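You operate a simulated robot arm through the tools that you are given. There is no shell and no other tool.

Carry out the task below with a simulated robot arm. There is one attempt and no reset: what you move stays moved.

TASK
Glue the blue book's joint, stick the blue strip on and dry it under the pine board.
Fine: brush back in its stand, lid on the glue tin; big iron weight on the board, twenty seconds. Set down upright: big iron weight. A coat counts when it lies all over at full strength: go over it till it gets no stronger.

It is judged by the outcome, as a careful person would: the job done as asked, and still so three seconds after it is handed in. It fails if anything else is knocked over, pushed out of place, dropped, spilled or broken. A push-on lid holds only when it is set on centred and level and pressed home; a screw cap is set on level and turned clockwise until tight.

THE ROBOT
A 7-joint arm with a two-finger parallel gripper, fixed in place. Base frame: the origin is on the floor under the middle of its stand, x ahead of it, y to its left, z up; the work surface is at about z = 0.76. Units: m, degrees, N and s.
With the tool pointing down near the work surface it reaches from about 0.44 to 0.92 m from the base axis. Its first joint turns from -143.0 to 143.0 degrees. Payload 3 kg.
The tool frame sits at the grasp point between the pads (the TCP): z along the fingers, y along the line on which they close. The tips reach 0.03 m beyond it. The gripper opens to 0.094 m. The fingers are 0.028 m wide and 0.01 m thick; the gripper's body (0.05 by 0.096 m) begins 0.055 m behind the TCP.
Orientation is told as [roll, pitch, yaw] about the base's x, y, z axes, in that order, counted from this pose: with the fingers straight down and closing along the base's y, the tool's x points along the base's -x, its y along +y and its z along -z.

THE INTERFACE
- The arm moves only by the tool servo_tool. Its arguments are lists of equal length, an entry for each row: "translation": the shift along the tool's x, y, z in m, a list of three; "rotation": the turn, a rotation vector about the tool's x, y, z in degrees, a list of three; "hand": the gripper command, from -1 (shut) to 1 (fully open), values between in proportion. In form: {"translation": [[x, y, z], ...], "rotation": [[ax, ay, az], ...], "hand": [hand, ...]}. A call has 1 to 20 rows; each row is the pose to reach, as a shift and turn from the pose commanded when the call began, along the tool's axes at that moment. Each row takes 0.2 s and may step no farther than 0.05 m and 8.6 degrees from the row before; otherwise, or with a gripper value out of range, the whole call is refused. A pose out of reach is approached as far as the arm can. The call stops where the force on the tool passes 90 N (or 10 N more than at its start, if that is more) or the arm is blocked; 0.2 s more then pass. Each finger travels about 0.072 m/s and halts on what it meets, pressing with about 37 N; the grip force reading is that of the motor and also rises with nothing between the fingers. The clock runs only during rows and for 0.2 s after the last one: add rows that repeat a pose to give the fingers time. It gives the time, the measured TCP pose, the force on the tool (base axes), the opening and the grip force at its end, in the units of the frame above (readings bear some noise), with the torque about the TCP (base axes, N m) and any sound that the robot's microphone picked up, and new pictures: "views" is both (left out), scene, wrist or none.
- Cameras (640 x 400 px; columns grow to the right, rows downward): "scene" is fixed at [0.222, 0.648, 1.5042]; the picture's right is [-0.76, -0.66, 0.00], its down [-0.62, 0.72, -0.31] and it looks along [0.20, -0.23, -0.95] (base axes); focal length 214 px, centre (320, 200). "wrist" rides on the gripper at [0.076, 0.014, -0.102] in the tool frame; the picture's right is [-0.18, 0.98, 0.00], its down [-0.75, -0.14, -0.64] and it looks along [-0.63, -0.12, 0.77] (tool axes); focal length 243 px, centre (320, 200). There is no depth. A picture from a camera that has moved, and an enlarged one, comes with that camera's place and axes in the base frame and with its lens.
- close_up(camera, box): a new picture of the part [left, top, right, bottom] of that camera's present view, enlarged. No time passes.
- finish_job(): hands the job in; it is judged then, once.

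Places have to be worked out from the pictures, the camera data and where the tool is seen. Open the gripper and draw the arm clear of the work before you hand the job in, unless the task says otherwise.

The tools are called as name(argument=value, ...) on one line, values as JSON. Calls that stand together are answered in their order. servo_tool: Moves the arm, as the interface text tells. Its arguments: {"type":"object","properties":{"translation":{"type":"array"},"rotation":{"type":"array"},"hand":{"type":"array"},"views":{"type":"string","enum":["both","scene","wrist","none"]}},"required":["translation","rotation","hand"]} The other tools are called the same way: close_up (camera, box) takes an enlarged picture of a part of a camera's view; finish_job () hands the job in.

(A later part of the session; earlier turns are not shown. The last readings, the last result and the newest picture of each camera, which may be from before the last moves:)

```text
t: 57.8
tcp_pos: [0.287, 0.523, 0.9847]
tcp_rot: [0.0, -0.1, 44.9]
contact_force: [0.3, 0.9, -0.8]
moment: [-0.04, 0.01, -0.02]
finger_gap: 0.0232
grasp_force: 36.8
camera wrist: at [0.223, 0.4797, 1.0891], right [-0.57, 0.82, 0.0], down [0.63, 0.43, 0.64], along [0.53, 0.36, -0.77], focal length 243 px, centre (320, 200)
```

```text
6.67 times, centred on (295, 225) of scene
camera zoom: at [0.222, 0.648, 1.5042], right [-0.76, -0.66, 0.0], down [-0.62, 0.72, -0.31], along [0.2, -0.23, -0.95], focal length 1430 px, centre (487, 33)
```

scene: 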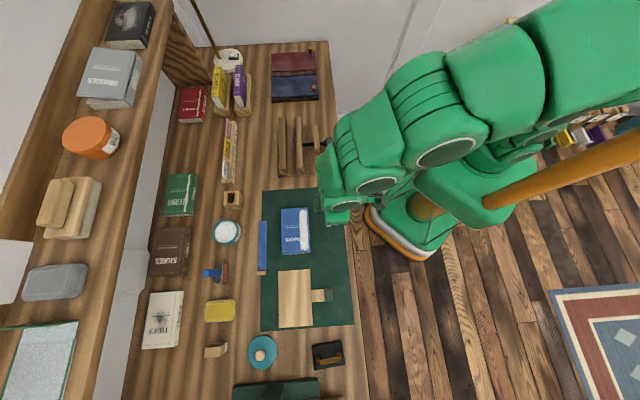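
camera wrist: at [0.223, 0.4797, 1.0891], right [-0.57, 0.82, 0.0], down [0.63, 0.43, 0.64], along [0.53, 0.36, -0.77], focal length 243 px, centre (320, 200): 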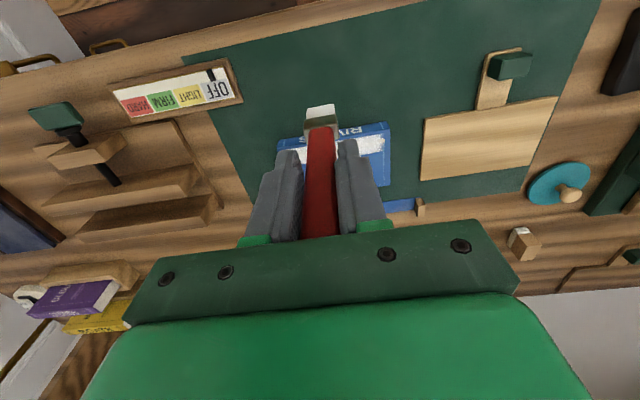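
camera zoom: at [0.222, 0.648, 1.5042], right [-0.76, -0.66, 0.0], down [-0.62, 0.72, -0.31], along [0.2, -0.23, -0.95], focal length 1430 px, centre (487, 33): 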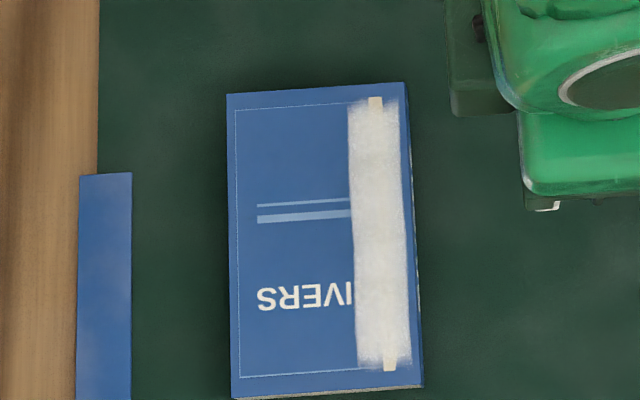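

The book hasn't moved. Zoom in on both ends again for comparison.

close_up(camera="scene", box=[290, 203, 312, 233])

close_up(camera="scene", box=[290, 225, 312, 255])

```text
13.33 times, centred on (301, 218) of scene
camera zoom: at [0.222, 0.648, 1.5042], right [-0.76, -0.66, 0.0], down [-0.62, 0.72, -0.31], along [0.2, -0.23, -0.95], focal length 2860 px, centre (573, -40)
```

zoom: 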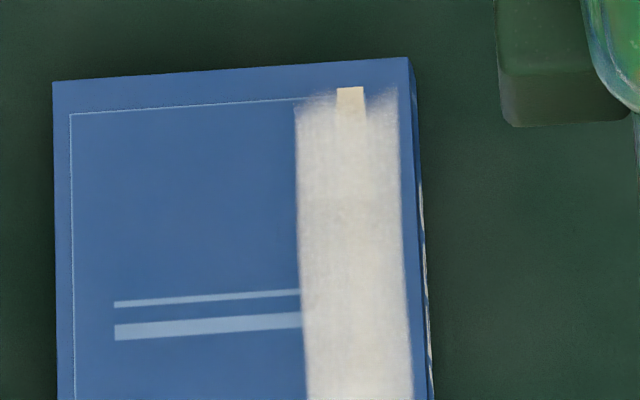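

```text
13.33 times, centred on (301, 240) of scene
camera zoom: at [0.222, 0.648, 1.5042], right [-0.76, -0.66, 0.0], down [-0.62, 0.72, -0.31], along [0.2, -0.23, -0.95], focal length 2860 px, centre (573, -333)
```

zoom: 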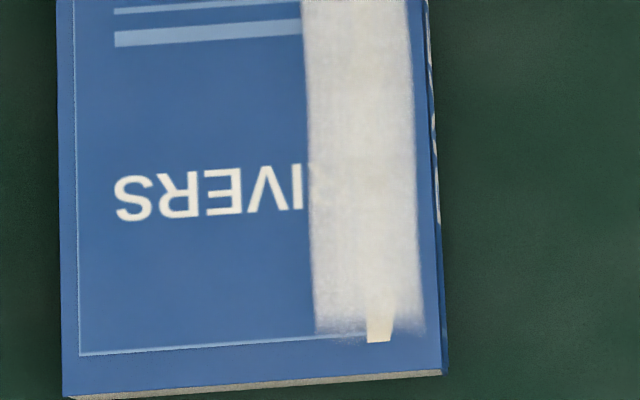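

Film is uniform and unchanged apart from lighting, so it's saturated. Now carry the brush back above its stand.

servo_tool(translation=[[-0.042, -0.0164, 0], [-0.084, -0.0329, 0], [-0.126, -0.0494, 0], [-0.168, -0.0658, 0], [-0.21, -0.0823, 0], [-0.252, -0.0987, 0.002], [-0.293, -0.1152, 0.003], [-0.293, -0.1152, 0.003]], rotation=[[0, 0, 0], [0, -1, 0], [0, -2, 0], [0, -3, 0], [0, -4, 0], [0, -5.5, 0], [0, -6.5, 0], [0, -6.5, 0]], hand=[-1, -1, -1, -1, -1, -1, -1, -1], views="wrist")

close_up(camera="wrist", box=[240, 50, 400, 150])

close_up(camera="scene", box=[200, 150, 260, 210])

```text
t: 59.6
tcp_pos: [0.5758, 0.6496, 0.9809]
tcp_rot: [0.0, -6.5, 45.0]
contact_force: [-0.2, -0.2, -0.5]
moment: [-0.02, -0.03, 0.0]
finger_gap: 0.023
grasp_force: 36.7
camera wrist: at [0.5035, 0.5974, 1.0743], right [-0.57, 0.82, 0.02], down [0.58, 0.38, 0.72], along [0.59, 0.42, -0.69], focal length 243 px, centre (320, 200)
```

wrist: 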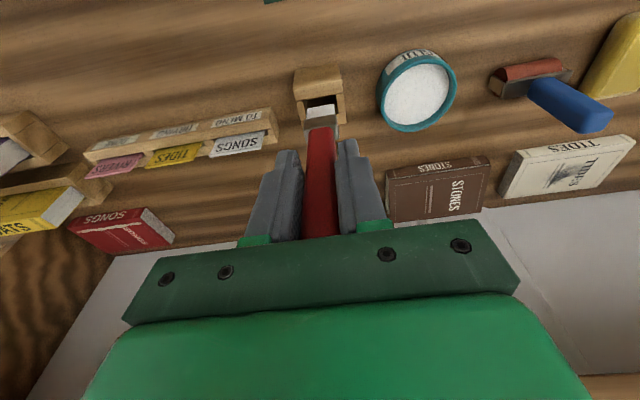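

```text
4.00 times, centred on (320, 100) of wrist
camera zoom: at [0.5035, 0.5974, 1.0743], right [-0.57, 0.82, 0.02], down [0.58, 0.38, 0.72], along [0.59, 0.42, -0.69], focal length 970 px, centre (320, 600)
```

zoom: 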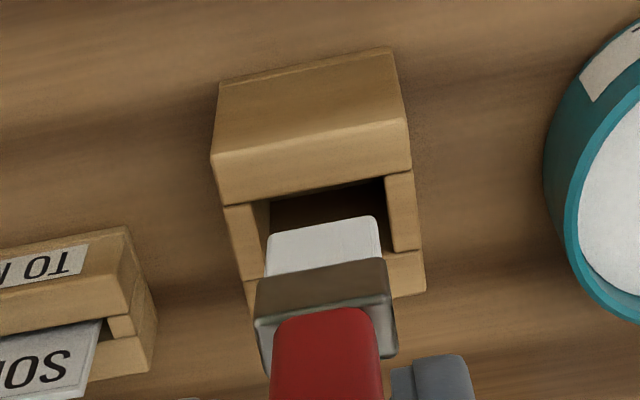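

```text
6.67 times, centred on (230, 180) of scene
camera zoom: at [0.222, 0.648, 1.5042], right [-0.76, -0.66, 0.0], down [-0.62, 0.72, -0.31], along [0.2, -0.23, -0.95], focal length 1430 px, centre (920, 333)
```

zoom: 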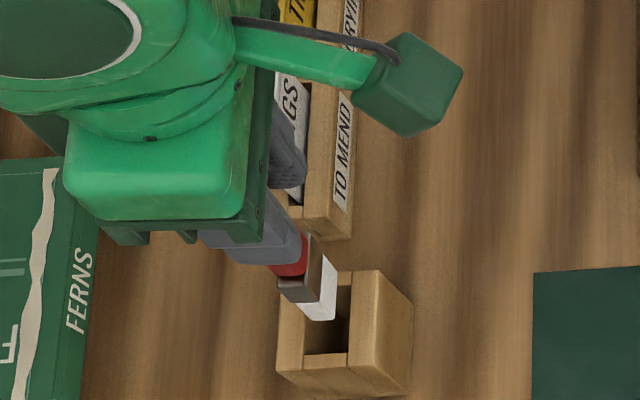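

The brush hangs in line with the slot, which is centred about radial 0.903, lateral 0.051. I'll bring the tip right over the slot opening first.

servo_tool(translation=[[-0.0122, -0.0007, 0.0123], [-0.0146, -0.0007, 0.0307], [-0.0146, -0.0007, 0.0307]], rotation=[[0, 0, 0], [0, 0, 0], [0, 0, 0]], hand=[-1, -1, -1], views="wrist")

close_up(camera="wrist", box=[240, 50, 400, 150])

close_up(camera="scene", box=[200, 150, 260, 210])

```text
t: 60.4
tcp_pos: [0.5888, 0.6601, 0.9515]
tcp_rot: [0.0, -6.6, 44.9]
contact_force: [0.3, 0.3, -1.0]
moment: [-0.02, 0.03, -0.03]
finger_gap: 0.0232
grasp_force: 36.5
camera wrist: at [0.5162, 0.6088, 1.0467], right [-0.57, 0.82, 0.02], down [0.58, 0.38, 0.72], along [0.59, 0.42, -0.69], focal length 243 px, centre (320, 200)
```

wrist: 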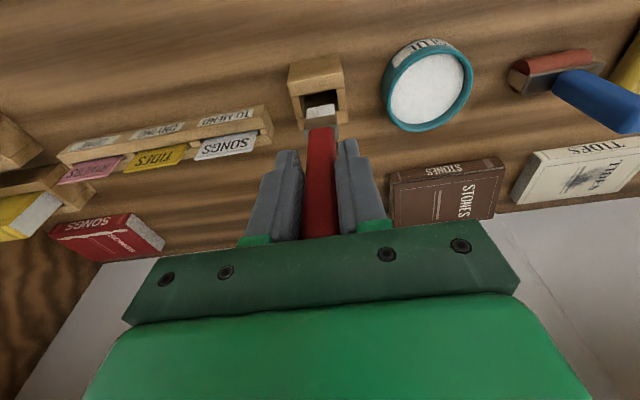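

```text
4.00 times, centred on (320, 100) of wrist
camera zoom: at [0.5162, 0.6088, 1.0467], right [-0.57, 0.82, 0.02], down [0.58, 0.38, 0.72], along [0.59, 0.42, -0.69], focal length 970 px, centre (320, 600)
```

zoom: 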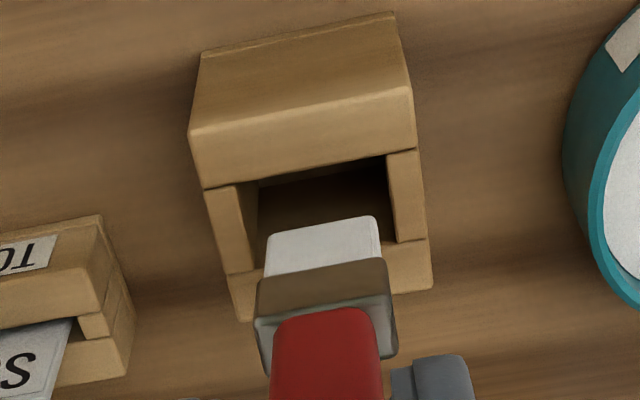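

```text
6.67 times, centred on (230, 180) of scene
camera zoom: at [0.222, 0.648, 1.5042], right [-0.76, -0.66, 0.0], down [-0.62, 0.72, -0.31], along [0.2, -0.23, -0.95], focal length 1430 px, centre (920, 333)
```

zoom: 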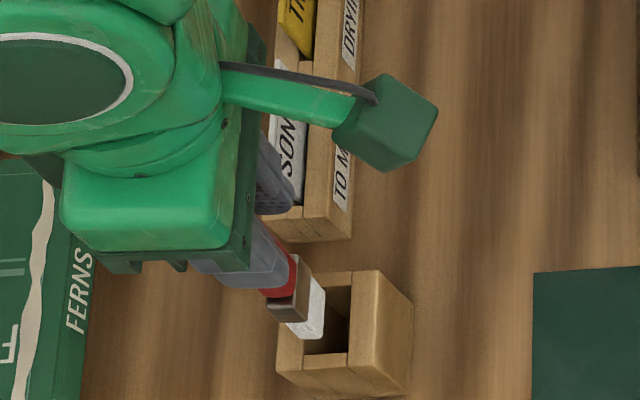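

The tip sits squarely over the slot. I'll lower the first 3 cm into it, straightening the tilt as it goes, and check the force.

servo_tool(translation=[[-0.0007, 0, 0.0121], [-0.0016, 0, 0.0224], [-0.0026, 0, 0.0325], [-0.0026, 0, 0.0325]], rotation=[[0, 1, 0], [0, 2, 0], [0, 3, 0], [0, 3, 0]], hand=[-1, -1, -1, -1], views="wrist")

close_up(camera="wrist", box=[240, 50, 400, 150])

close_up(camera="scene", box=[200, 150, 260, 210])

```text
t: 61.4
tcp_pos: [0.5928, 0.665, 0.9214]
tcp_rot: [0.0, -3.6, 45.1]
contact_force: [-1.1, -0.9, -2.1]
moment: [-0.11, 0.18, -0.01]
finger_gap: 0.0229
grasp_force: 36.9
camera wrist: at [0.5243, 0.6185, 1.0198], right [-0.57, 0.82, 0.01], down [0.6, 0.4, 0.69], along [0.56, 0.4, -0.73], focal length 243 px, centre (320, 200)
```

wrist: 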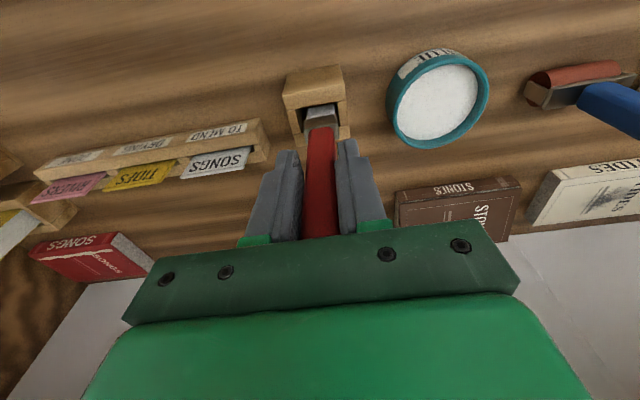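

```text
4.00 times, centred on (320, 100) of wrist
camera zoom: at [0.5243, 0.6185, 1.0198], right [-0.57, 0.82, 0.01], down [0.6, 0.4, 0.69], along [0.56, 0.4, -0.73], focal length 970 px, centre (320, 600)
```

zoom: 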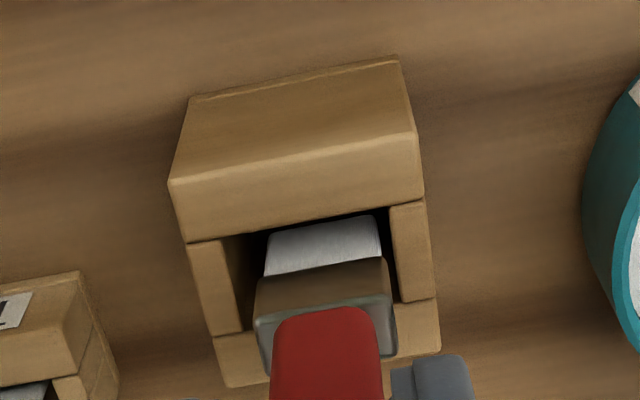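

```text
6.67 times, centred on (230, 180) of scene
camera zoom: at [0.222, 0.648, 1.5042], right [-0.76, -0.66, 0.0], down [-0.62, 0.72, -0.31], along [0.2, -0.23, -0.95], focal length 1430 px, centre (920, 333)
```

zoom: 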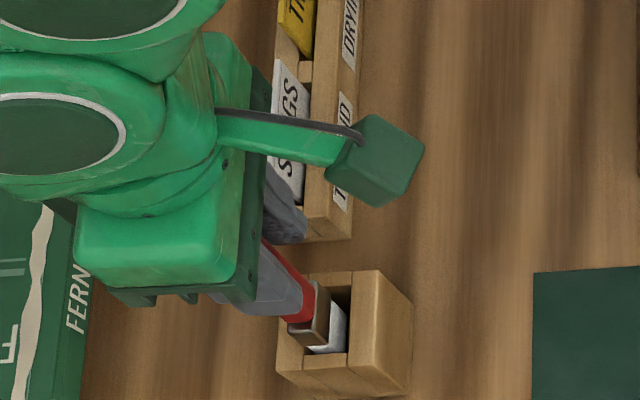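

Going in cleanly with negligible force. Lower the remaining 2+ cm to the bottom.

servo_tool(translation=[[-0.0015, 0, 0.0106], [-0.0029, 0, 0.0207], [-0.0028, 0, 0.0237], [-0.0028, 0, 0.0237]], rotation=[[0, 1, 0], [0, 2, 0], [0, 2, 0], [0, 2, 0]], hand=[-1, -1, -1, -1], views="wrist")

close_up(camera="wrist", box=[240, 50, 400, 150])

close_up(camera="scene", box=[200, 150, 260, 210])

```text
t: 62.4
tcp_pos: [0.5952, 0.669, 0.8984]
tcp_rot: [0.0, -1.6, 45.0]
contact_force: [-0.2, -0.3, -0.4]
moment: [0.03, -0.01, -0.01]
finger_gap: 0.0231
grasp_force: 36.9
camera wrist: at [0.5299, 0.6235, 0.9998], right [-0.56, 0.83, 0.01], down [0.62, 0.42, 0.66], along [0.54, 0.38, -0.75], focal length 243 px, centre (320, 200)
```

wrist: 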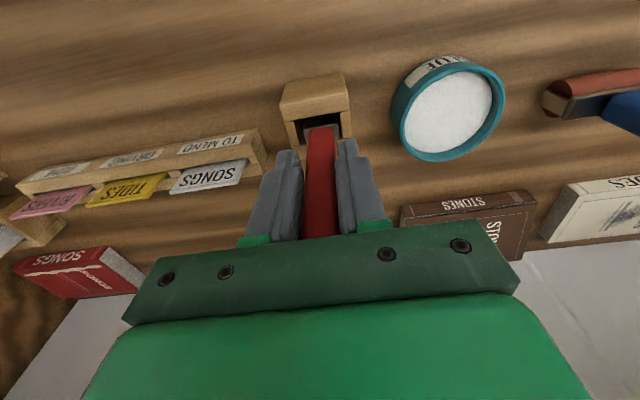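

```text
4.00 times, centred on (320, 100) of wrist
camera zoom: at [0.5299, 0.6235, 0.9998], right [-0.56, 0.83, 0.01], down [0.62, 0.42, 0.66], along [0.54, 0.38, -0.75], focal length 970 px, centre (320, 600)
```

zoom: 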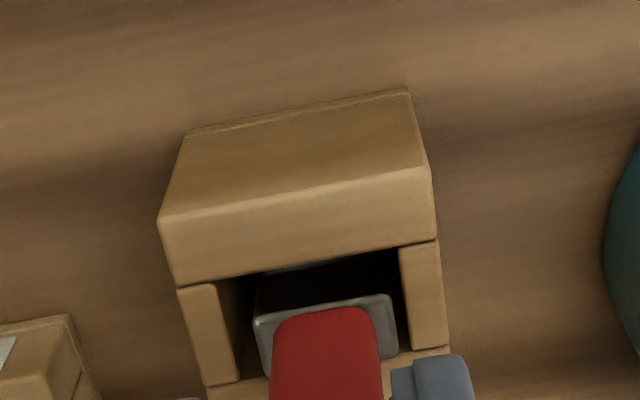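

```text
6.67 times, centred on (230, 180) of scene
camera zoom: at [0.222, 0.648, 1.5042], right [-0.76, -0.66, 0.0], down [-0.62, 0.72, -0.31], along [0.2, -0.23, -0.95], focal length 1430 px, centre (920, 333)
```

zoom: 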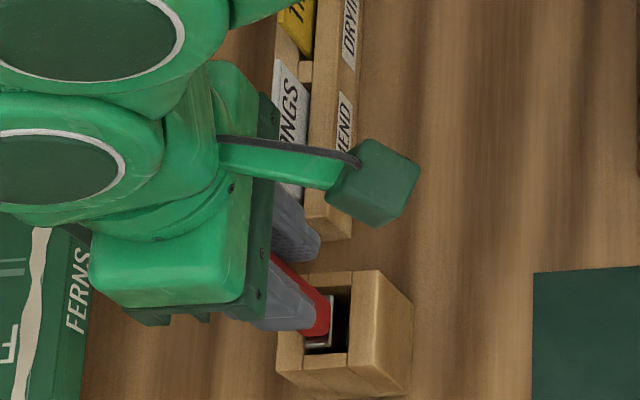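

The ferrule is inside the slot with no bottom contact yet; lower another few mm to feel the floor.

servo_tool(translation=[[0, 0, 0.0015], [0, 0, 0.003], [0, 0, 0.0035], [0, 0, 0.0035]], rotation=[[0, 0, 0], [0, 0, 0], [0, 0, 0], [0, 0, 0]], hand=[-1, -1, -1, -1], views="none")

```text
t: 63.4
tcp_pos: [0.5953, 0.6674, 0.8953]
tcp_rot: [0.0, -1.5, 45.1]
contact_force: [-0.3, 0.3, 0.8]
moment: [0.0, 0.03, 0.0]
finger_gap: 0.0234
grasp_force: 36.6
```

servo_tool(translation=[[0, 0, 0.0015], [0, 0, 0.003], [0, 0, 0.003]], rotation=[[0, 0, 0], [0, 0, 0], [0, 0, 0]], hand=[-1, -1, -1], views="none")

```text
t: 64.2
tcp_pos: [0.596, 0.6688, 0.8944]
tcp_rot: [0.0, -1.9, 44.9]
contact_force: [-3.4, -2.2, 25.1]
moment: [-0.23, 0.21, 0.0]
finger_gap: 0.0231
grasp_force: 37.4
```

The brush rests on the stand's floor (25 N). Ease off 3 mm, open the fingers, and back away inward before rising.

servo_tool(translation=[[0, 0, -0.003], [0, 0, -0.003], [0, 0, -0.003], [0, 0, -0.003], [0, 0, -0.003], [0.02, 0, -0.004], [0.045, 0, -0.006], [0.075, 0, -0.008], [0.09, 0, -0.04], [0.09, 0, -0.08]], rotation=[[0, 0, 0], [0, 0, 0], [0, 0, 0], [0, 0, 0], [0, 0, 0], [0, 0, 0], [0, 0, 0], [0, 0, 0], [0, 0, 0], [0, 0, 0]], hand=[-1, -0.3, 0.1, 0.4, 0.4, 0.4, 0.4, 0.4, 0.4, 0.4])

close_up(camera="scene", box=[190, 150, 270, 250])

close_up(camera="wrist", box=[220, 80, 420, 230])

```text
t: 66.4
tcp_pos: [0.5312, 0.6004, 0.9698]
tcp_rot: [-0.1, -1.7, 45.0]
contact_force: [1.2, 0.6, -0.7]
moment: [0.01, 0.0, -0.02]
finger_gap: 0.0657
grasp_force: 0.0
camera wrist: at [0.4653, 0.5558, 1.0712], right [-0.56, 0.83, 0.01], down [0.62, 0.42, 0.66], along [0.54, 0.38, -0.75], focal length 243 px, centre (320, 200)
```

scene: 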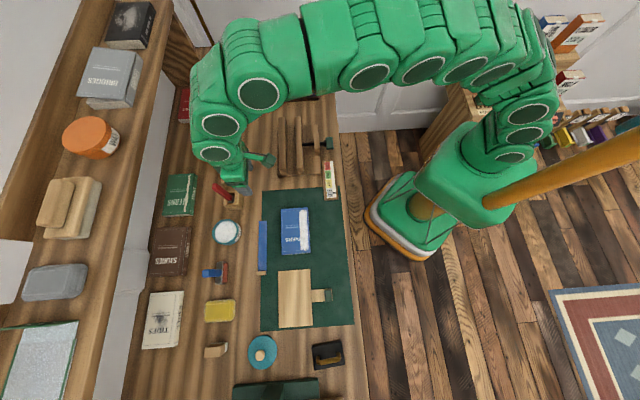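
wrist: 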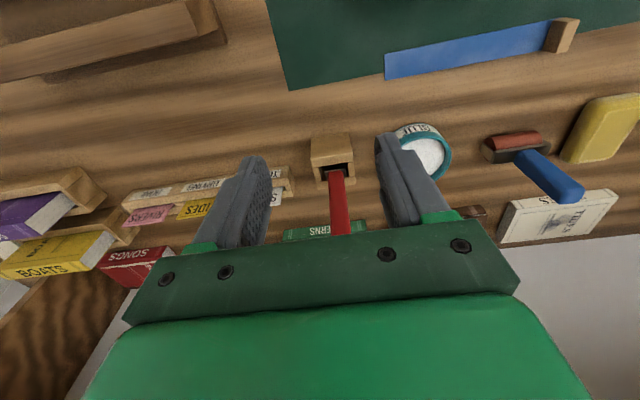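

```text
4.00 times, centred on (230, 200) of scene
camera zoom: at [0.222, 0.648, 1.5042], right [-0.76, -0.66, 0.0], down [-0.62, 0.72, -0.31], along [0.2, -0.23, -0.95], focal length 858 px, centre (680, 200)
```

zoom: 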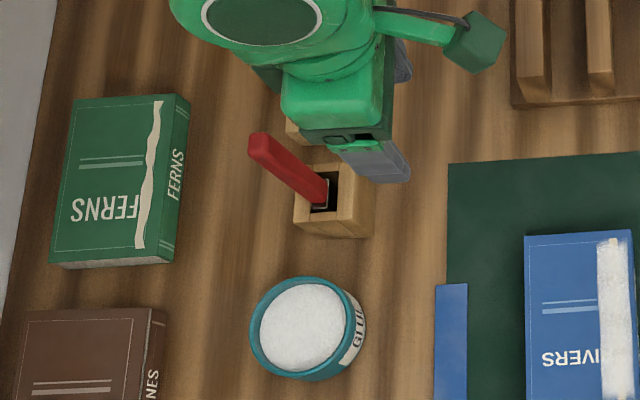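

```text
2.67 times, centred on (320, 155) of wrist
camera zoom: at [0.4653, 0.5558, 1.0712], right [-0.56, 0.83, 0.01], down [0.62, 0.42, 0.66], along [0.54, 0.38, -0.75], focal length 647 px, centre (320, 320)
```

zoom: 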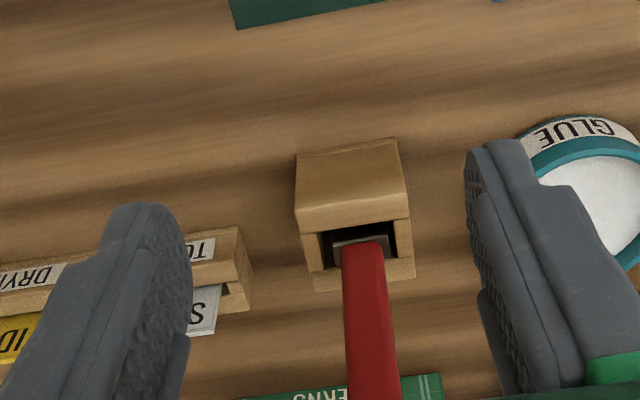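

The brush stands in its holder as before. While the glue is wet I'll go to the strip next; moving over its wooden tab to look.

servo_tool(translation=[[0.002, 0.046, 0], [0.004, 0.092, 0], [0.006, 0.138, 0], [0.008, 0.184, 0.005], [0.01, 0.225, 0.01], [0.01, 0.225, 0.01]], rotation=[[0, 1.6, 0], [0, 1.6, 0], [0, 1.6, 0], [0, 1.6, 0], [0, 1.6, 0], [0, 1.6, 0]], hand=[0.4, 0.4, 0.4, 0.4, 0.4, 0.4])

close_up(camera="wrist", box=[200, 30, 420, 190])

close_up(camera="scene", box=[240, 205, 300, 285])

```text
t: 67.8
tcp_pos: [0.3601, 0.7538, 0.9583]
tcp_rot: [0.0, 0.0, 45.0]
contact_force: [-0.5, -0.2, -0.4]
moment: [-0.02, 0.04, -0.01]
finger_gap: 0.0657
grasp_force: 0.1
camera wrist: at [0.2969, 0.7116, 1.0617], right [-0.56, 0.83, 0.0], down [0.63, 0.43, 0.64], along [0.53, 0.36, -0.77], focal length 243 px, centre (320, 200)
```

scene: 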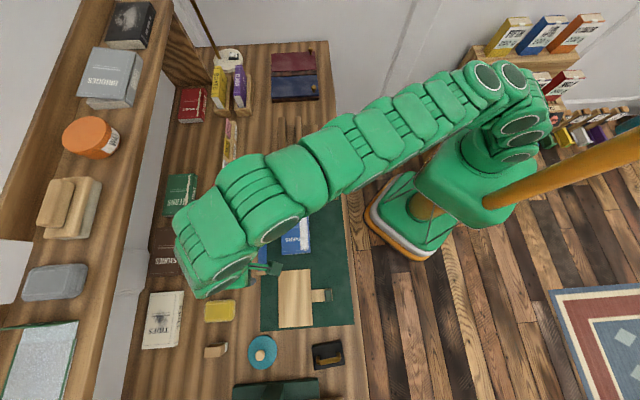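
wrist: 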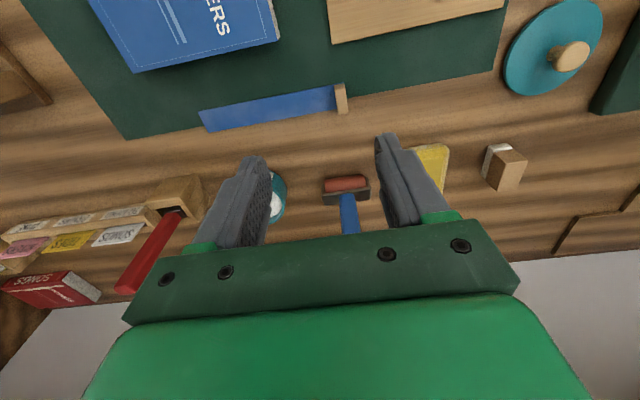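

```text
2.50 times, centred on (310, 110) of wrist
camera zoom: at [0.2969, 0.7116, 1.0617], right [-0.56, 0.83, 0.0], down [0.63, 0.43, 0.64], along [0.53, 0.36, -0.77], focal length 606 px, centre (345, 425)
```

zoom: 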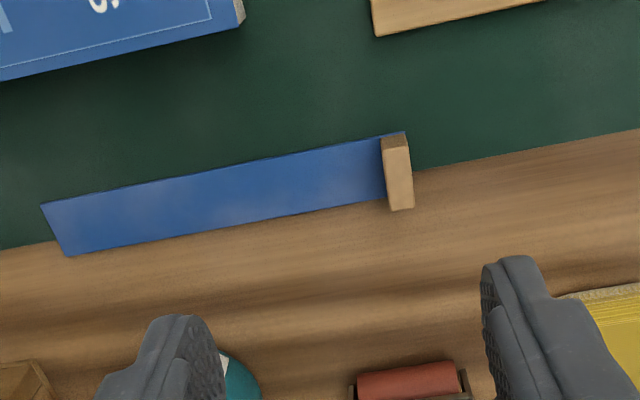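

```text
5.00 times, centred on (270, 245) of scene
camera zoom: at [0.222, 0.648, 1.5042], right [-0.76, -0.66, 0.0], down [-0.62, 0.72, -0.31], along [0.2, -0.23, -0.95], focal length 1072 px, centre (570, -25)
```

zoom: 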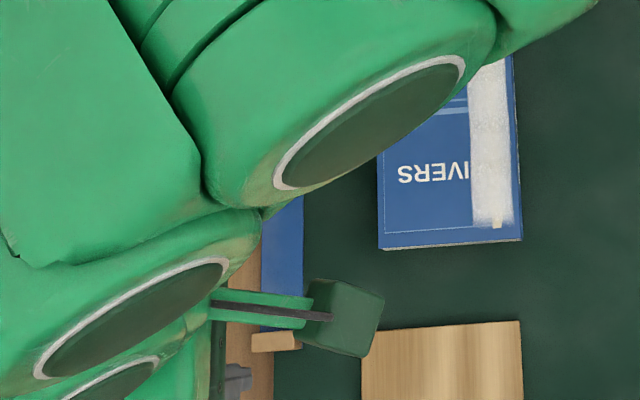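

The strip carries a 2 cm tall wooden tab at its far end (radial 0.806, lateral 0.300). I'll come down over the tab with the fingers straddling it.

servo_tool(translation=[[-0.009, 0.011, 0.04], [-0.018, 0.0221, 0.08], [-0.018, 0.0221, 0.12], [-0.018, 0.0221, 0.12]], rotation=[[0, 0, 0], [0, 0, 0], [0, 0, 0], [0, 0, 0]], hand=[0.1, -0.1, -0.1, -0.1], views="wrist")

close_up(camera="wrist", box=[220, 60, 420, 220])

```text
t: 68.8
tcp_pos: [0.3607, 0.7829, 0.8386]
tcp_rot: [0.2, -0.1, 45.0]
contact_force: [0.2, -0.9, 0.1]
moment: [0.0, 0.0, 0.03]
finger_gap: 0.0422
grasp_force: 0.1
camera wrist: at [0.2971, 0.7399, 0.9425], right [-0.56, 0.83, 0.0], down [0.63, 0.43, 0.64], along [0.53, 0.36, -0.77], focal length 243 px, centre (320, 200)
```

wrist: 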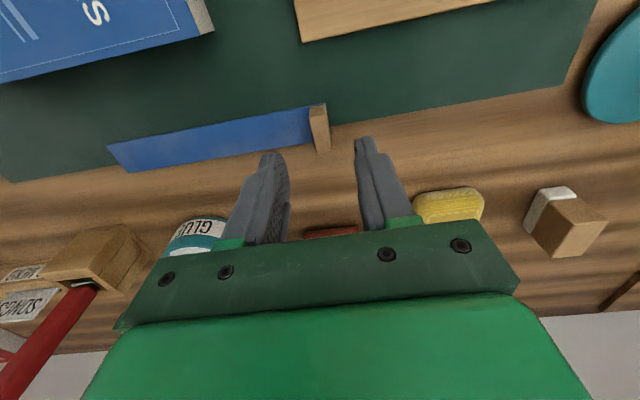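

```text
2.50 times, centred on (320, 140) of wrist
camera zoom: at [0.2971, 0.7399, 0.9425], right [-0.56, 0.83, 0.0], down [0.63, 0.43, 0.64], along [0.53, 0.36, -0.77], focal length 606 px, centre (320, 350)
```

zoom: 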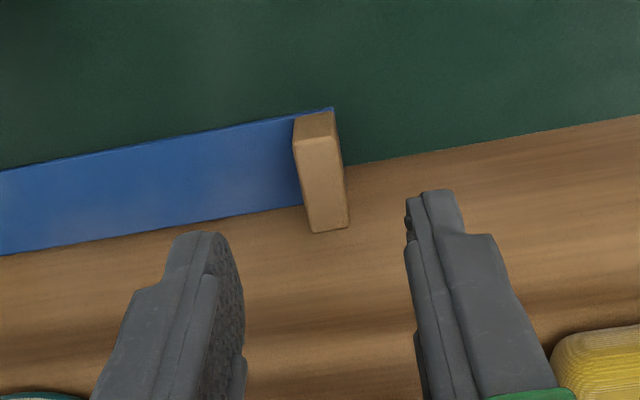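

Tab centre is 1–2 mm from the TCP line. I'll correct, lower to finger-tip height just above the bench, and grip the tab.

servo_tool(translation=[[0.0016, 0.0012, 0.025], [0.0016, 0.0012, 0.0435], [0.0016, 0.0012, 0.0435], [0.0016, 0.0012, 0.0435], [0.0016, 0.0012, 0.0435], [0.0016, 0.0012, 0.0435]], rotation=[[0, 0, 0], [0, 0, 0], [0, 0, 0], [0, 0, 0], [0, 0, 0], [0, 0, 0]], hand=[-0.1, -0.1, -0.1, -0.6, -1, -1], views="wrist")

close_up(camera="wrist", box=[220, 60, 420, 220])

```text
t: 70.2
tcp_pos: [0.3605, 0.7834, 0.7937]
tcp_rot: [0.0, 0.0, 45.0]
contact_force: [-0.4, 1.2, 0.4]
moment: [0.01, 0.01, -0.03]
finger_gap: 0.0106
grasp_force: 37.2
camera wrist: at [0.2964, 0.7403, 0.8968], right [-0.56, 0.83, 0.0], down [0.63, 0.43, 0.64], along [0.53, 0.36, -0.77], focal length 243 px, centre (320, 200)
```

wrist: 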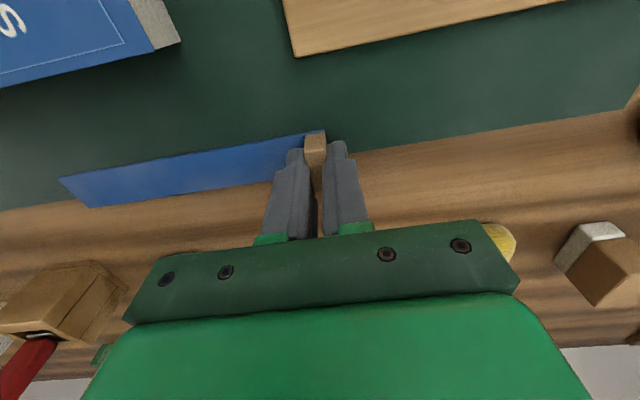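

```text
2.50 times, centred on (320, 140) of wrist
camera zoom: at [0.2964, 0.7403, 0.8968], right [-0.56, 0.83, 0.0], down [0.63, 0.43, 0.64], along [0.53, 0.36, -0.77], focal length 606 px, centre (320, 350)
```

zoom: 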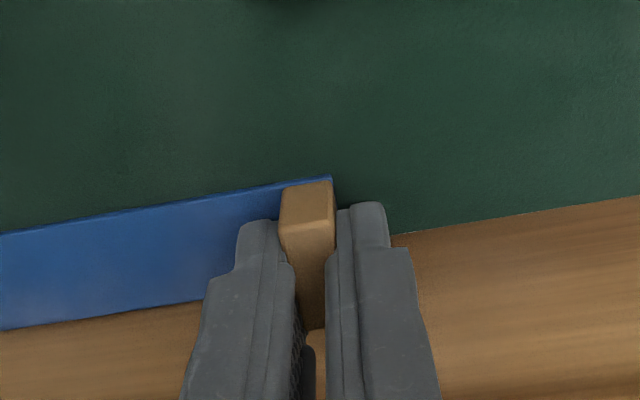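

Tab gripped (10.6 mm). Lift and look how the strip hangs.

servo_tool(translation=[[0, 0, -0.02], [0, 0, -0.05], [0, 0, -0.085], [0, 0, -0.085]], rotation=[[0, 0, 0], [0, 0, 0], [0, 0, 0], [0, 0, 0]], hand=[-1, -1, -1, -1])

close_up(camera="wrist", box=[60, 60, 380, 240])

close_up(camera="scene", box=[220, 200, 320, 280])

```text
t: 71.2
tcp_pos: [0.3616, 0.7828, 0.8779]
tcp_rot: [0.0, -0.1, 45.0]
contact_force: [0.1, -0.3, -0.4]
moment: [0.04, 0.01, -0.01]
finger_gap: 0.0106
grasp_force: 37.3
camera wrist: at [0.2983, 0.7399, 0.982], right [-0.56, 0.83, 0.0], down [0.63, 0.43, 0.64], along [0.53, 0.36, -0.77], focal length 243 px, centre (320, 200)
```

scene: 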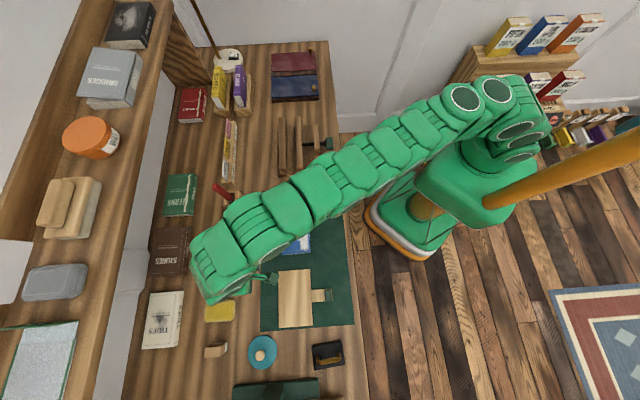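
wrist: 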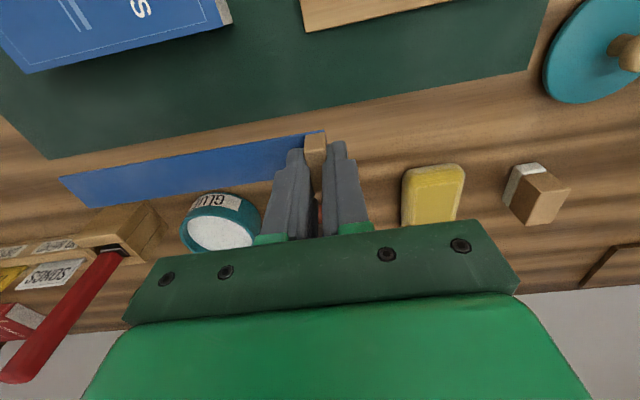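

```text
2.00 times, centred on (220, 150) of wrist
camera zoom: at [0.2983, 0.7399, 0.982], right [-0.56, 0.83, 0.0], down [0.63, 0.43, 0.64], along [0.53, 0.36, -0.77], focal length 485 px, centre (520, 300)
```

zoom: 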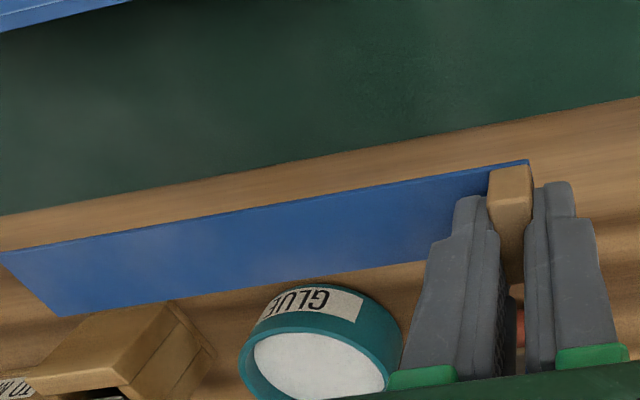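

```text
5.00 times, centred on (270, 240) of scene
camera zoom: at [0.222, 0.648, 1.5042], right [-0.76, -0.66, 0.0], down [-0.62, 0.72, -0.31], along [0.2, -0.23, -0.95], focal length 1072 px, centre (570, 0)
```

zoom: 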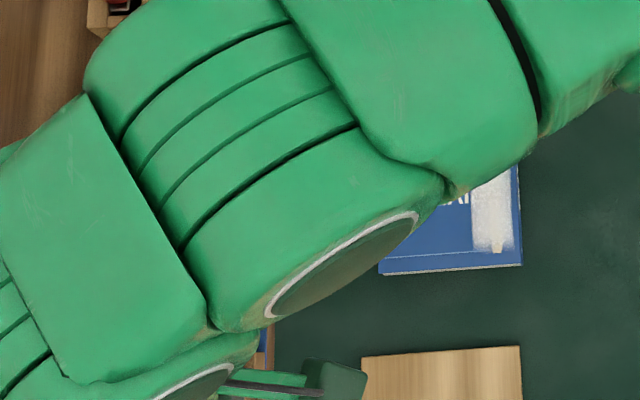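

The strip stays straight and parallel to the hand. Its centreline is 3.5 mm inward of the TCP and it extends 17 cm along the lateral direction. I'll bring it over the joint.

servo_tool(translation=[[0.037, -0.0106, 0], [0.074, -0.0212, 0], [0.111, -0.0318, 0], [0.1477, -0.0423, 0.005], [0.1477, -0.0423, 0.012], [0.1477, -0.0423, 0.012]], rotation=[[0, 0, 0], [0, 0, 0], [0, 0, 0], [0, 0, 0], [0, 0, 0], [0, 0, 0]], hand=[-1, -1, -1, -1, -1, -1])

close_up(camera="wrist", box=[40, 60, 360, 240])

close_up(camera="scene", box=[255, 195, 335, 275])

```text
t: 72.6
tcp_pos: [0.2853, 0.6491, 0.8691]
tcp_rot: [0.0, 0.0, 45.0]
contact_force: [0.1, 0.3, -0.5]
moment: [0.02, 0.01, 0.0]
finger_gap: 0.0107
grasp_force: 36.5
camera wrist: at [0.2226, 0.6054, 0.972], right [-0.56, 0.83, 0.0], down [0.63, 0.43, 0.64], along [0.53, 0.36, -0.77], focal length 243 px, centre (320, 200)
```

scene: 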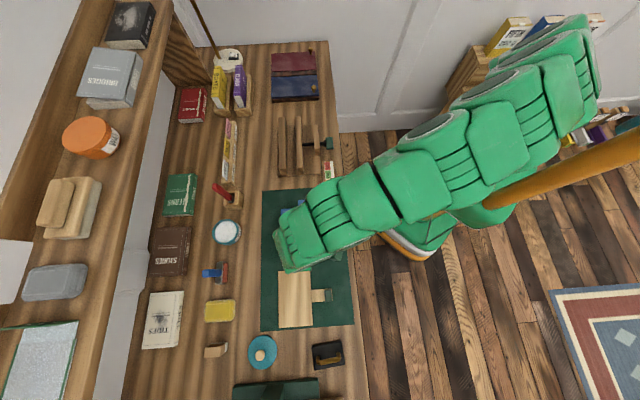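
wrist: 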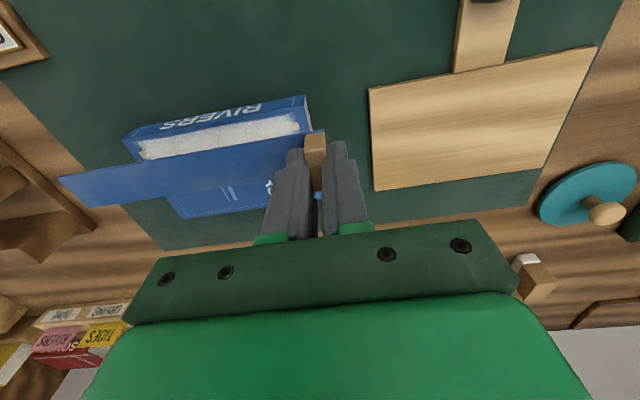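

```text
2.00 times, centred on (200, 150) of wrist
camera zoom: at [0.2226, 0.6054, 0.972], right [-0.56, 0.83, 0.0], down [0.63, 0.43, 0.64], along [0.53, 0.36, -0.77], focal length 485 px, centre (560, 300)
```

zoom: 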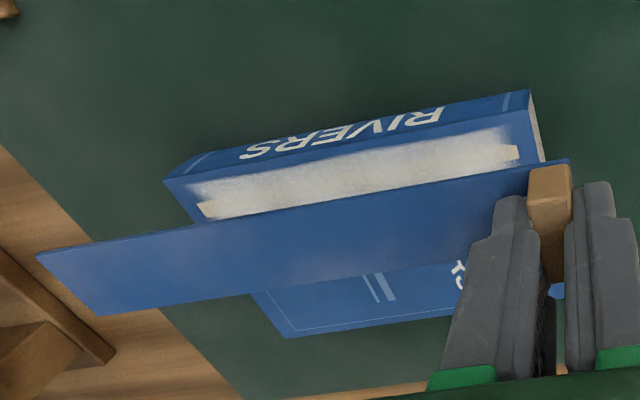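

```text
5.00 times, centred on (295, 235) of scene
camera zoom: at [0.222, 0.648, 1.5042], right [-0.76, -0.66, 0.0], down [-0.62, 0.72, -0.31], along [0.2, -0.23, -0.95], focal length 1072 px, centre (445, 25)
```

zoom: 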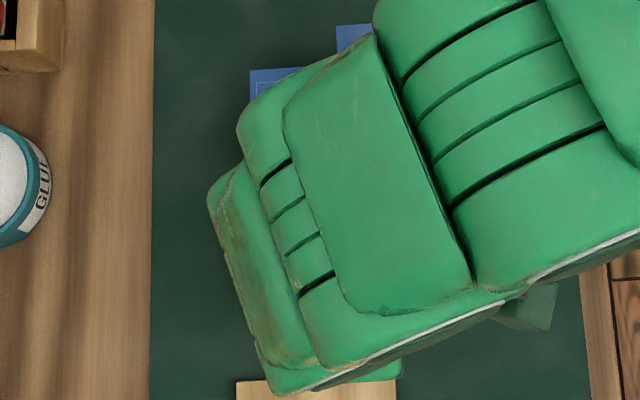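

In the wrist image, the strip's centreline matches the joint's within 1 mm sideways and 2 mm lengthwise. I'll nudge 2 mm along and lower to just above the cover.

servo_tool(translation=[[0, 0.002, 0.015], [0, 0.002, 0.03], [0, 0.002, 0.034], [0, 0.002, 0.034]], rotation=[[0, 0, 0], [0, 0, 0], [0, 0, 0], [0, 0, 0]], hand=[-1, -1, -1, -1], views="wrist")

close_up(camera="wrist", box=[40, 60, 360, 240])

```text
t: 73.6
tcp_pos: [0.2836, 0.651, 0.8351]
tcp_rot: [0.0, -0.1, 45.0]
contact_force: [-0.5, -0.5, 0.7]
moment: [0.05, 0.02, -0.02]
finger_gap: 0.0106
grasp_force: 37.3
camera wrist: at [0.2199, 0.6073, 0.9385], right [-0.57, 0.82, 0.0], down [0.63, 0.43, 0.64], along [0.53, 0.36, -0.77], focal length 243 px, centre (320, 200)
```

wrist: 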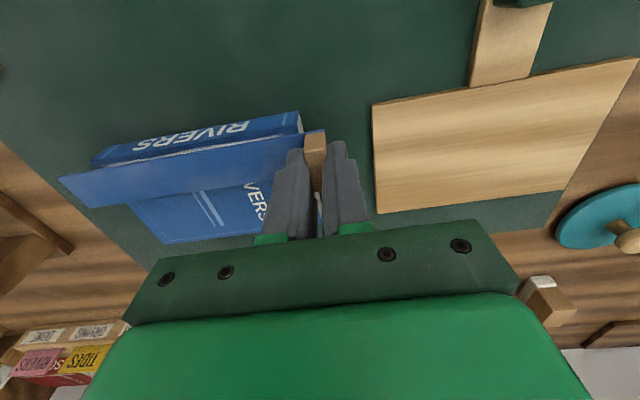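

```text
2.00 times, centred on (200, 150) of wrist
camera zoom: at [0.2199, 0.6073, 0.9385], right [-0.57, 0.82, 0.0], down [0.63, 0.43, 0.64], along [0.53, 0.36, -0.77], focal length 485 px, centre (560, 300)
```

zoom: 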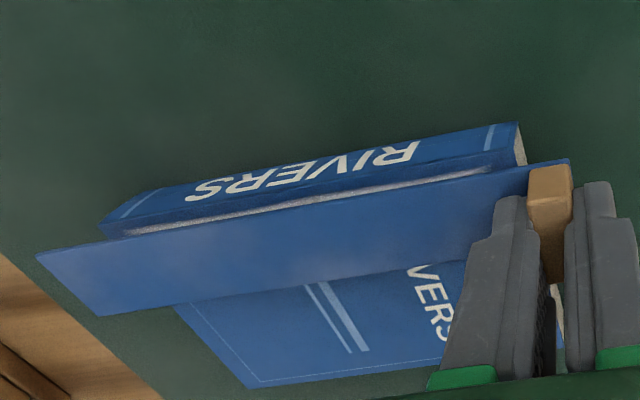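

Strip hovers ~7 mm above the joint and is aligned. Lower gently onto the glue.

servo_tool(translation=[[0.001, 0, 0.003], [0.001, 0, 0.005], [0.001, 0, 0.007], [0.001, 0, 0.007]], rotation=[[0, 0, 0], [0, 0, 0], [0, 0, 0], [0, 0, 0]], hand=[-1, -1, -1, -1], views="wrist")

close_up(camera="wrist", box=[40, 60, 360, 240])

```text
t: 74.6
tcp_pos: [0.2822, 0.6495, 0.8282]
tcp_rot: [0.0, 0.0, 44.9]
contact_force: [0.4, 0.3, -0.4]
moment: [0.04, -0.01, 0.0]
finger_gap: 0.0106
grasp_force: 36.6
camera wrist: at [0.2191, 0.6064, 0.9314], right [-0.57, 0.82, 0.0], down [0.63, 0.43, 0.64], along [0.53, 0.36, -0.77], focal length 243 px, centre (320, 200)
```

wrist: 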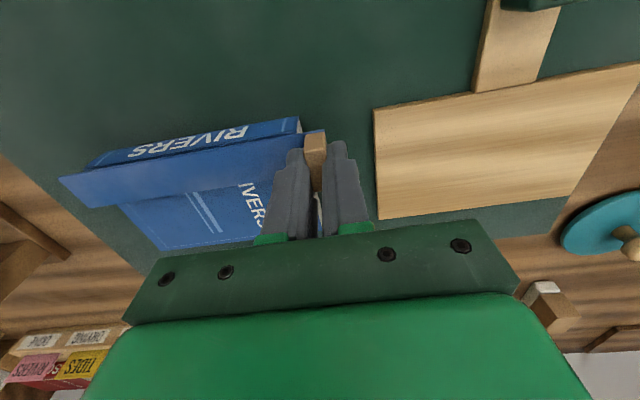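

```text
2.00 times, centred on (200, 150) of wrist
camera zoom: at [0.2191, 0.6064, 0.9314], right [-0.57, 0.82, 0.0], down [0.63, 0.43, 0.64], along [0.53, 0.36, -0.77], focal length 485 px, centre (560, 300)
```

zoom: 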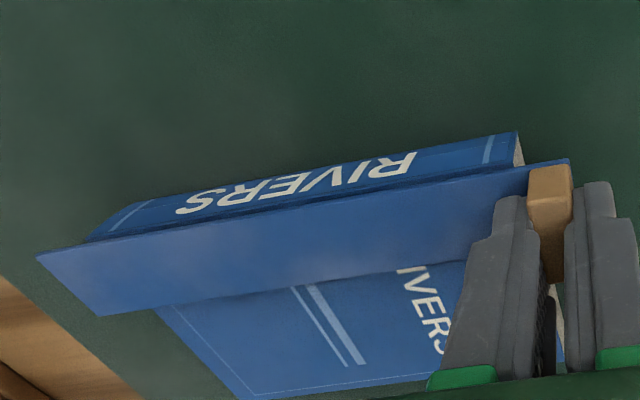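

Covered, no contact force yet; continue down in 1.5 mm steps.

servo_tool(translation=[[0, 0, 0.0015], [0, 0, 0.003], [0, 0, 0.003]], rotation=[[0, 0, 0], [0, 0, 0], [0, 0, 0]], hand=[-1, -1, -1], views="none")

```text
t: 75.4
tcp_pos: [0.2826, 0.6501, 0.8246]
tcp_rot: [0.0, 0.1, 45.0]
contact_force: [0.1, 0.9, 0.6]
moment: [0.01, 0.04, -0.02]
finger_gap: 0.0107
grasp_force: 36.7
```

servo_tool(translation=[[0, 0, 0.0015], [0, 0, 0.003], [0, 0, 0.003]], rotation=[[0, 0, 0], [0, 0, 0], [0, 0, 0]], hand=[-1, -1, -1], views="wrist")

close_up(camera="wrist", box=[40, 60, 360, 240])

```text
t: 76.2
tcp_pos: [0.2843, 0.6492, 0.8203]
tcp_rot: [0.0, 0.0, 45.0]
contact_force: [-0.4, 0.0, -0.3]
moment: [0.02, 0.01, 0.0]
finger_gap: 0.0107
grasp_force: 37.0
camera wrist: at [0.2196, 0.6065, 0.9247], right [-0.57, 0.82, 0.0], down [0.63, 0.43, 0.64], along [0.53, 0.36, -0.77], focal length 243 px, centre (320, 200)
```

wrist: 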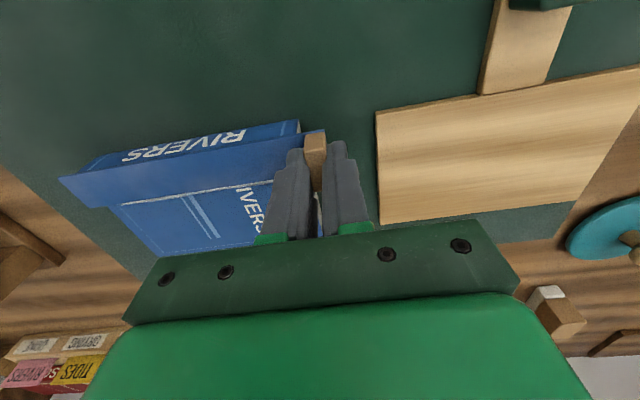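

```text
2.00 times, centred on (200, 150) of wrist
camera zoom: at [0.2196, 0.6065, 0.9247], right [-0.57, 0.82, 0.0], down [0.63, 0.43, 0.64], along [0.53, 0.36, -0.77], focal length 485 px, centre (560, 300)
```

zoom: 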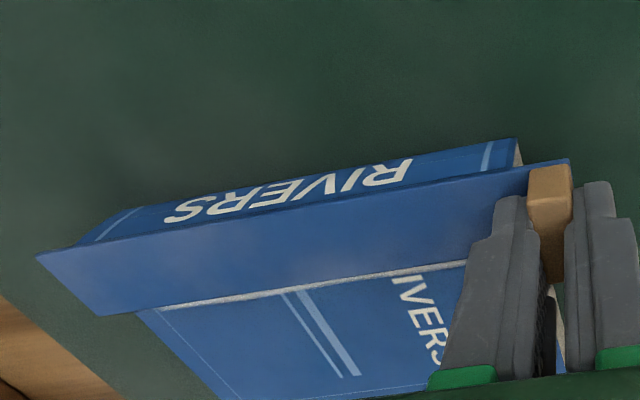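

Now a thin line of glue shows on the outer edge, so I'll shift 1.2 mm back outward and continue lowering.

servo_tool(translation=[[-0.0012, 0, 0.0015], [-0.0012, 0, 0.003], [-0.0012, 0, 0.003]], rotation=[[0, 0, 0], [0, 0, 0], [0, 0, 0]], hand=[-1, -1, -1], views="wrist")

close_up(camera="wrist", box=[40, 60, 360, 240])

```text
t: 77.0
tcp_pos: [0.2848, 0.6511, 0.8187]
tcp_rot: [0.0, -0.1, 45.0]
contact_force: [2.1, -1.6, 18.1]
moment: [-0.27, -0.18, -0.02]
finger_gap: 0.0107
grasp_force: 36.6
camera wrist: at [0.2198, 0.6077, 0.922], right [-0.56, 0.83, 0.0], down [0.63, 0.43, 0.64], along [0.53, 0.36, -0.77], focal length 243 px, centre (320, 200)
```

wrist: 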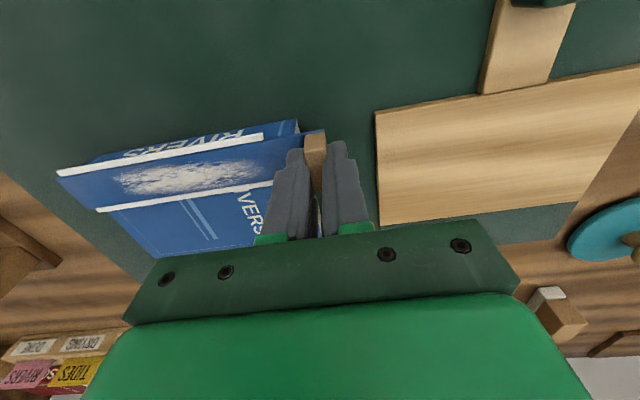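

```text
2.00 times, centred on (200, 150) of wrist
camera zoom: at [0.2198, 0.6077, 0.922], right [-0.56, 0.83, 0.0], down [0.63, 0.43, 0.64], along [0.53, 0.36, -0.77], focal length 485 px, centre (560, 300)
```

zoom: 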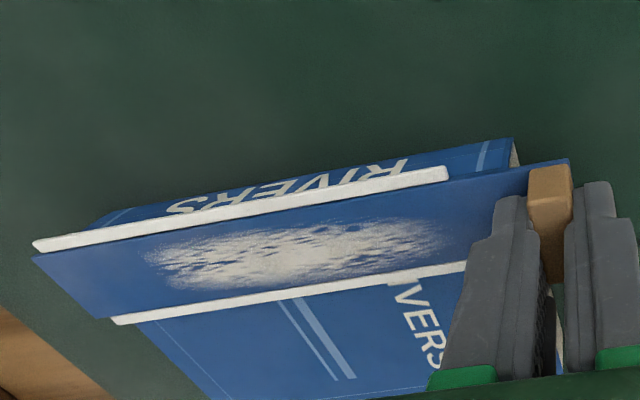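

Contact at 18 N: the strip is down on the wet glue and glue beads have squeezed out along both edges. I'll relieve the pressure, open the fingers and rise a little to check that it stays.

servo_tool(translation=[[0, 0, -0.0012], [0, 0, -0.0012], [0, 0, -0.0012], [0, 0, -0.0012], [0, 0, -0.0012], [0, 0, -0.025], [0, 0, -0.06], [0, 0, -0.1]], rotation=[[0, 0, 0], [0, 0, 0], [0, 0, 0], [0, 0, 0], [0, 0, 0], [0, 0, 0], [0, 0, 0], [0, 0, 0]], hand=[-1, -0.6, -0.4, -0.4, -0.4, -0.4, -0.4, -0.4])

close_up(camera="wrist", box=[80, 20, 400, 200])

close_up(camera="scene", box=[255, 195, 335, 275])

```text
t: 78.8
tcp_pos: [0.2844, 0.6512, 0.9196]
tcp_rot: [0.0, -0.1, 45.0]
contact_force: [0.4, -1.1, 0.3]
moment: [0.01, 0.02, 0.05]
finger_gap: 0.0283
grasp_force: 0.0
camera wrist: at [0.2205, 0.6088, 1.0223], right [-0.56, 0.83, 0.0], down [0.63, 0.43, 0.64], along [0.53, 0.36, -0.77], focal length 243 px, centre (320, 200)
```

scene: 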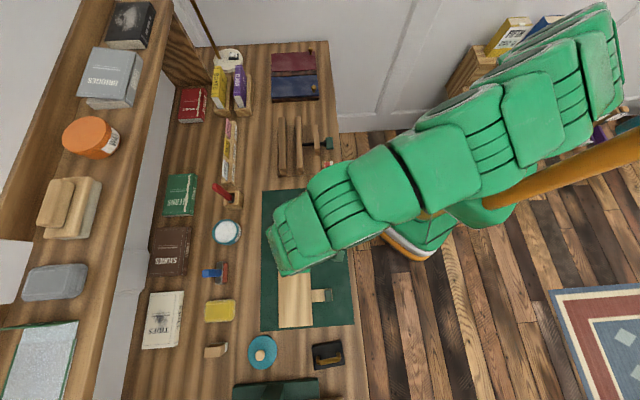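
wrist: 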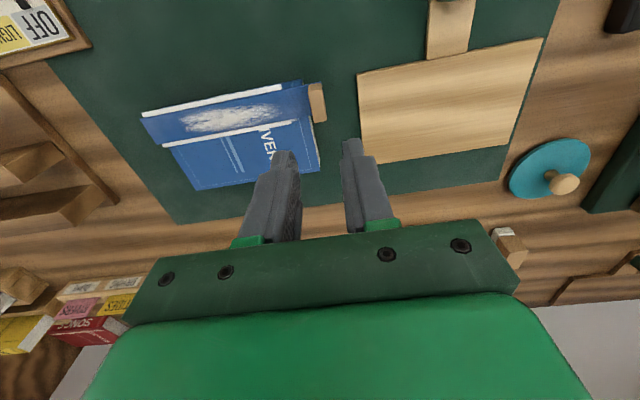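

```text
2.00 times, centred on (240, 110) of wrist
camera zoom: at [0.2205, 0.6088, 1.0223], right [-0.56, 0.83, 0.0], down [0.63, 0.43, 0.64], along [0.53, 0.36, -0.77], focal length 485 px, centre (480, 380)
```

zoom: 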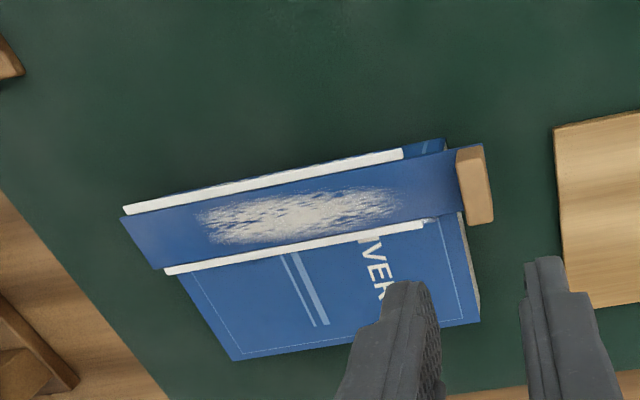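

```text
5.00 times, centred on (295, 235) of scene
camera zoom: at [0.222, 0.648, 1.5042], right [-0.76, -0.66, 0.0], down [-0.62, 0.72, -0.31], along [0.2, -0.23, -0.95], focal length 1072 px, centre (445, 25)
```

zoom: 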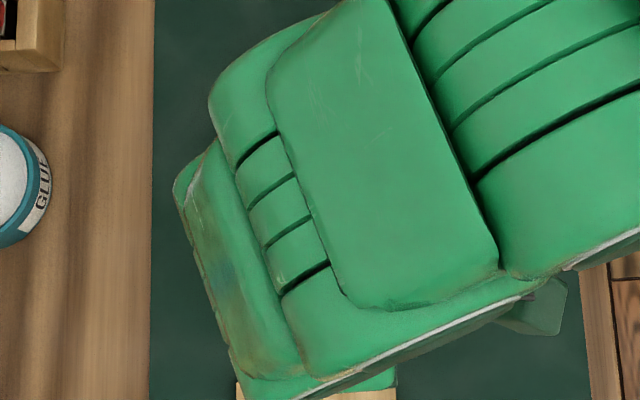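

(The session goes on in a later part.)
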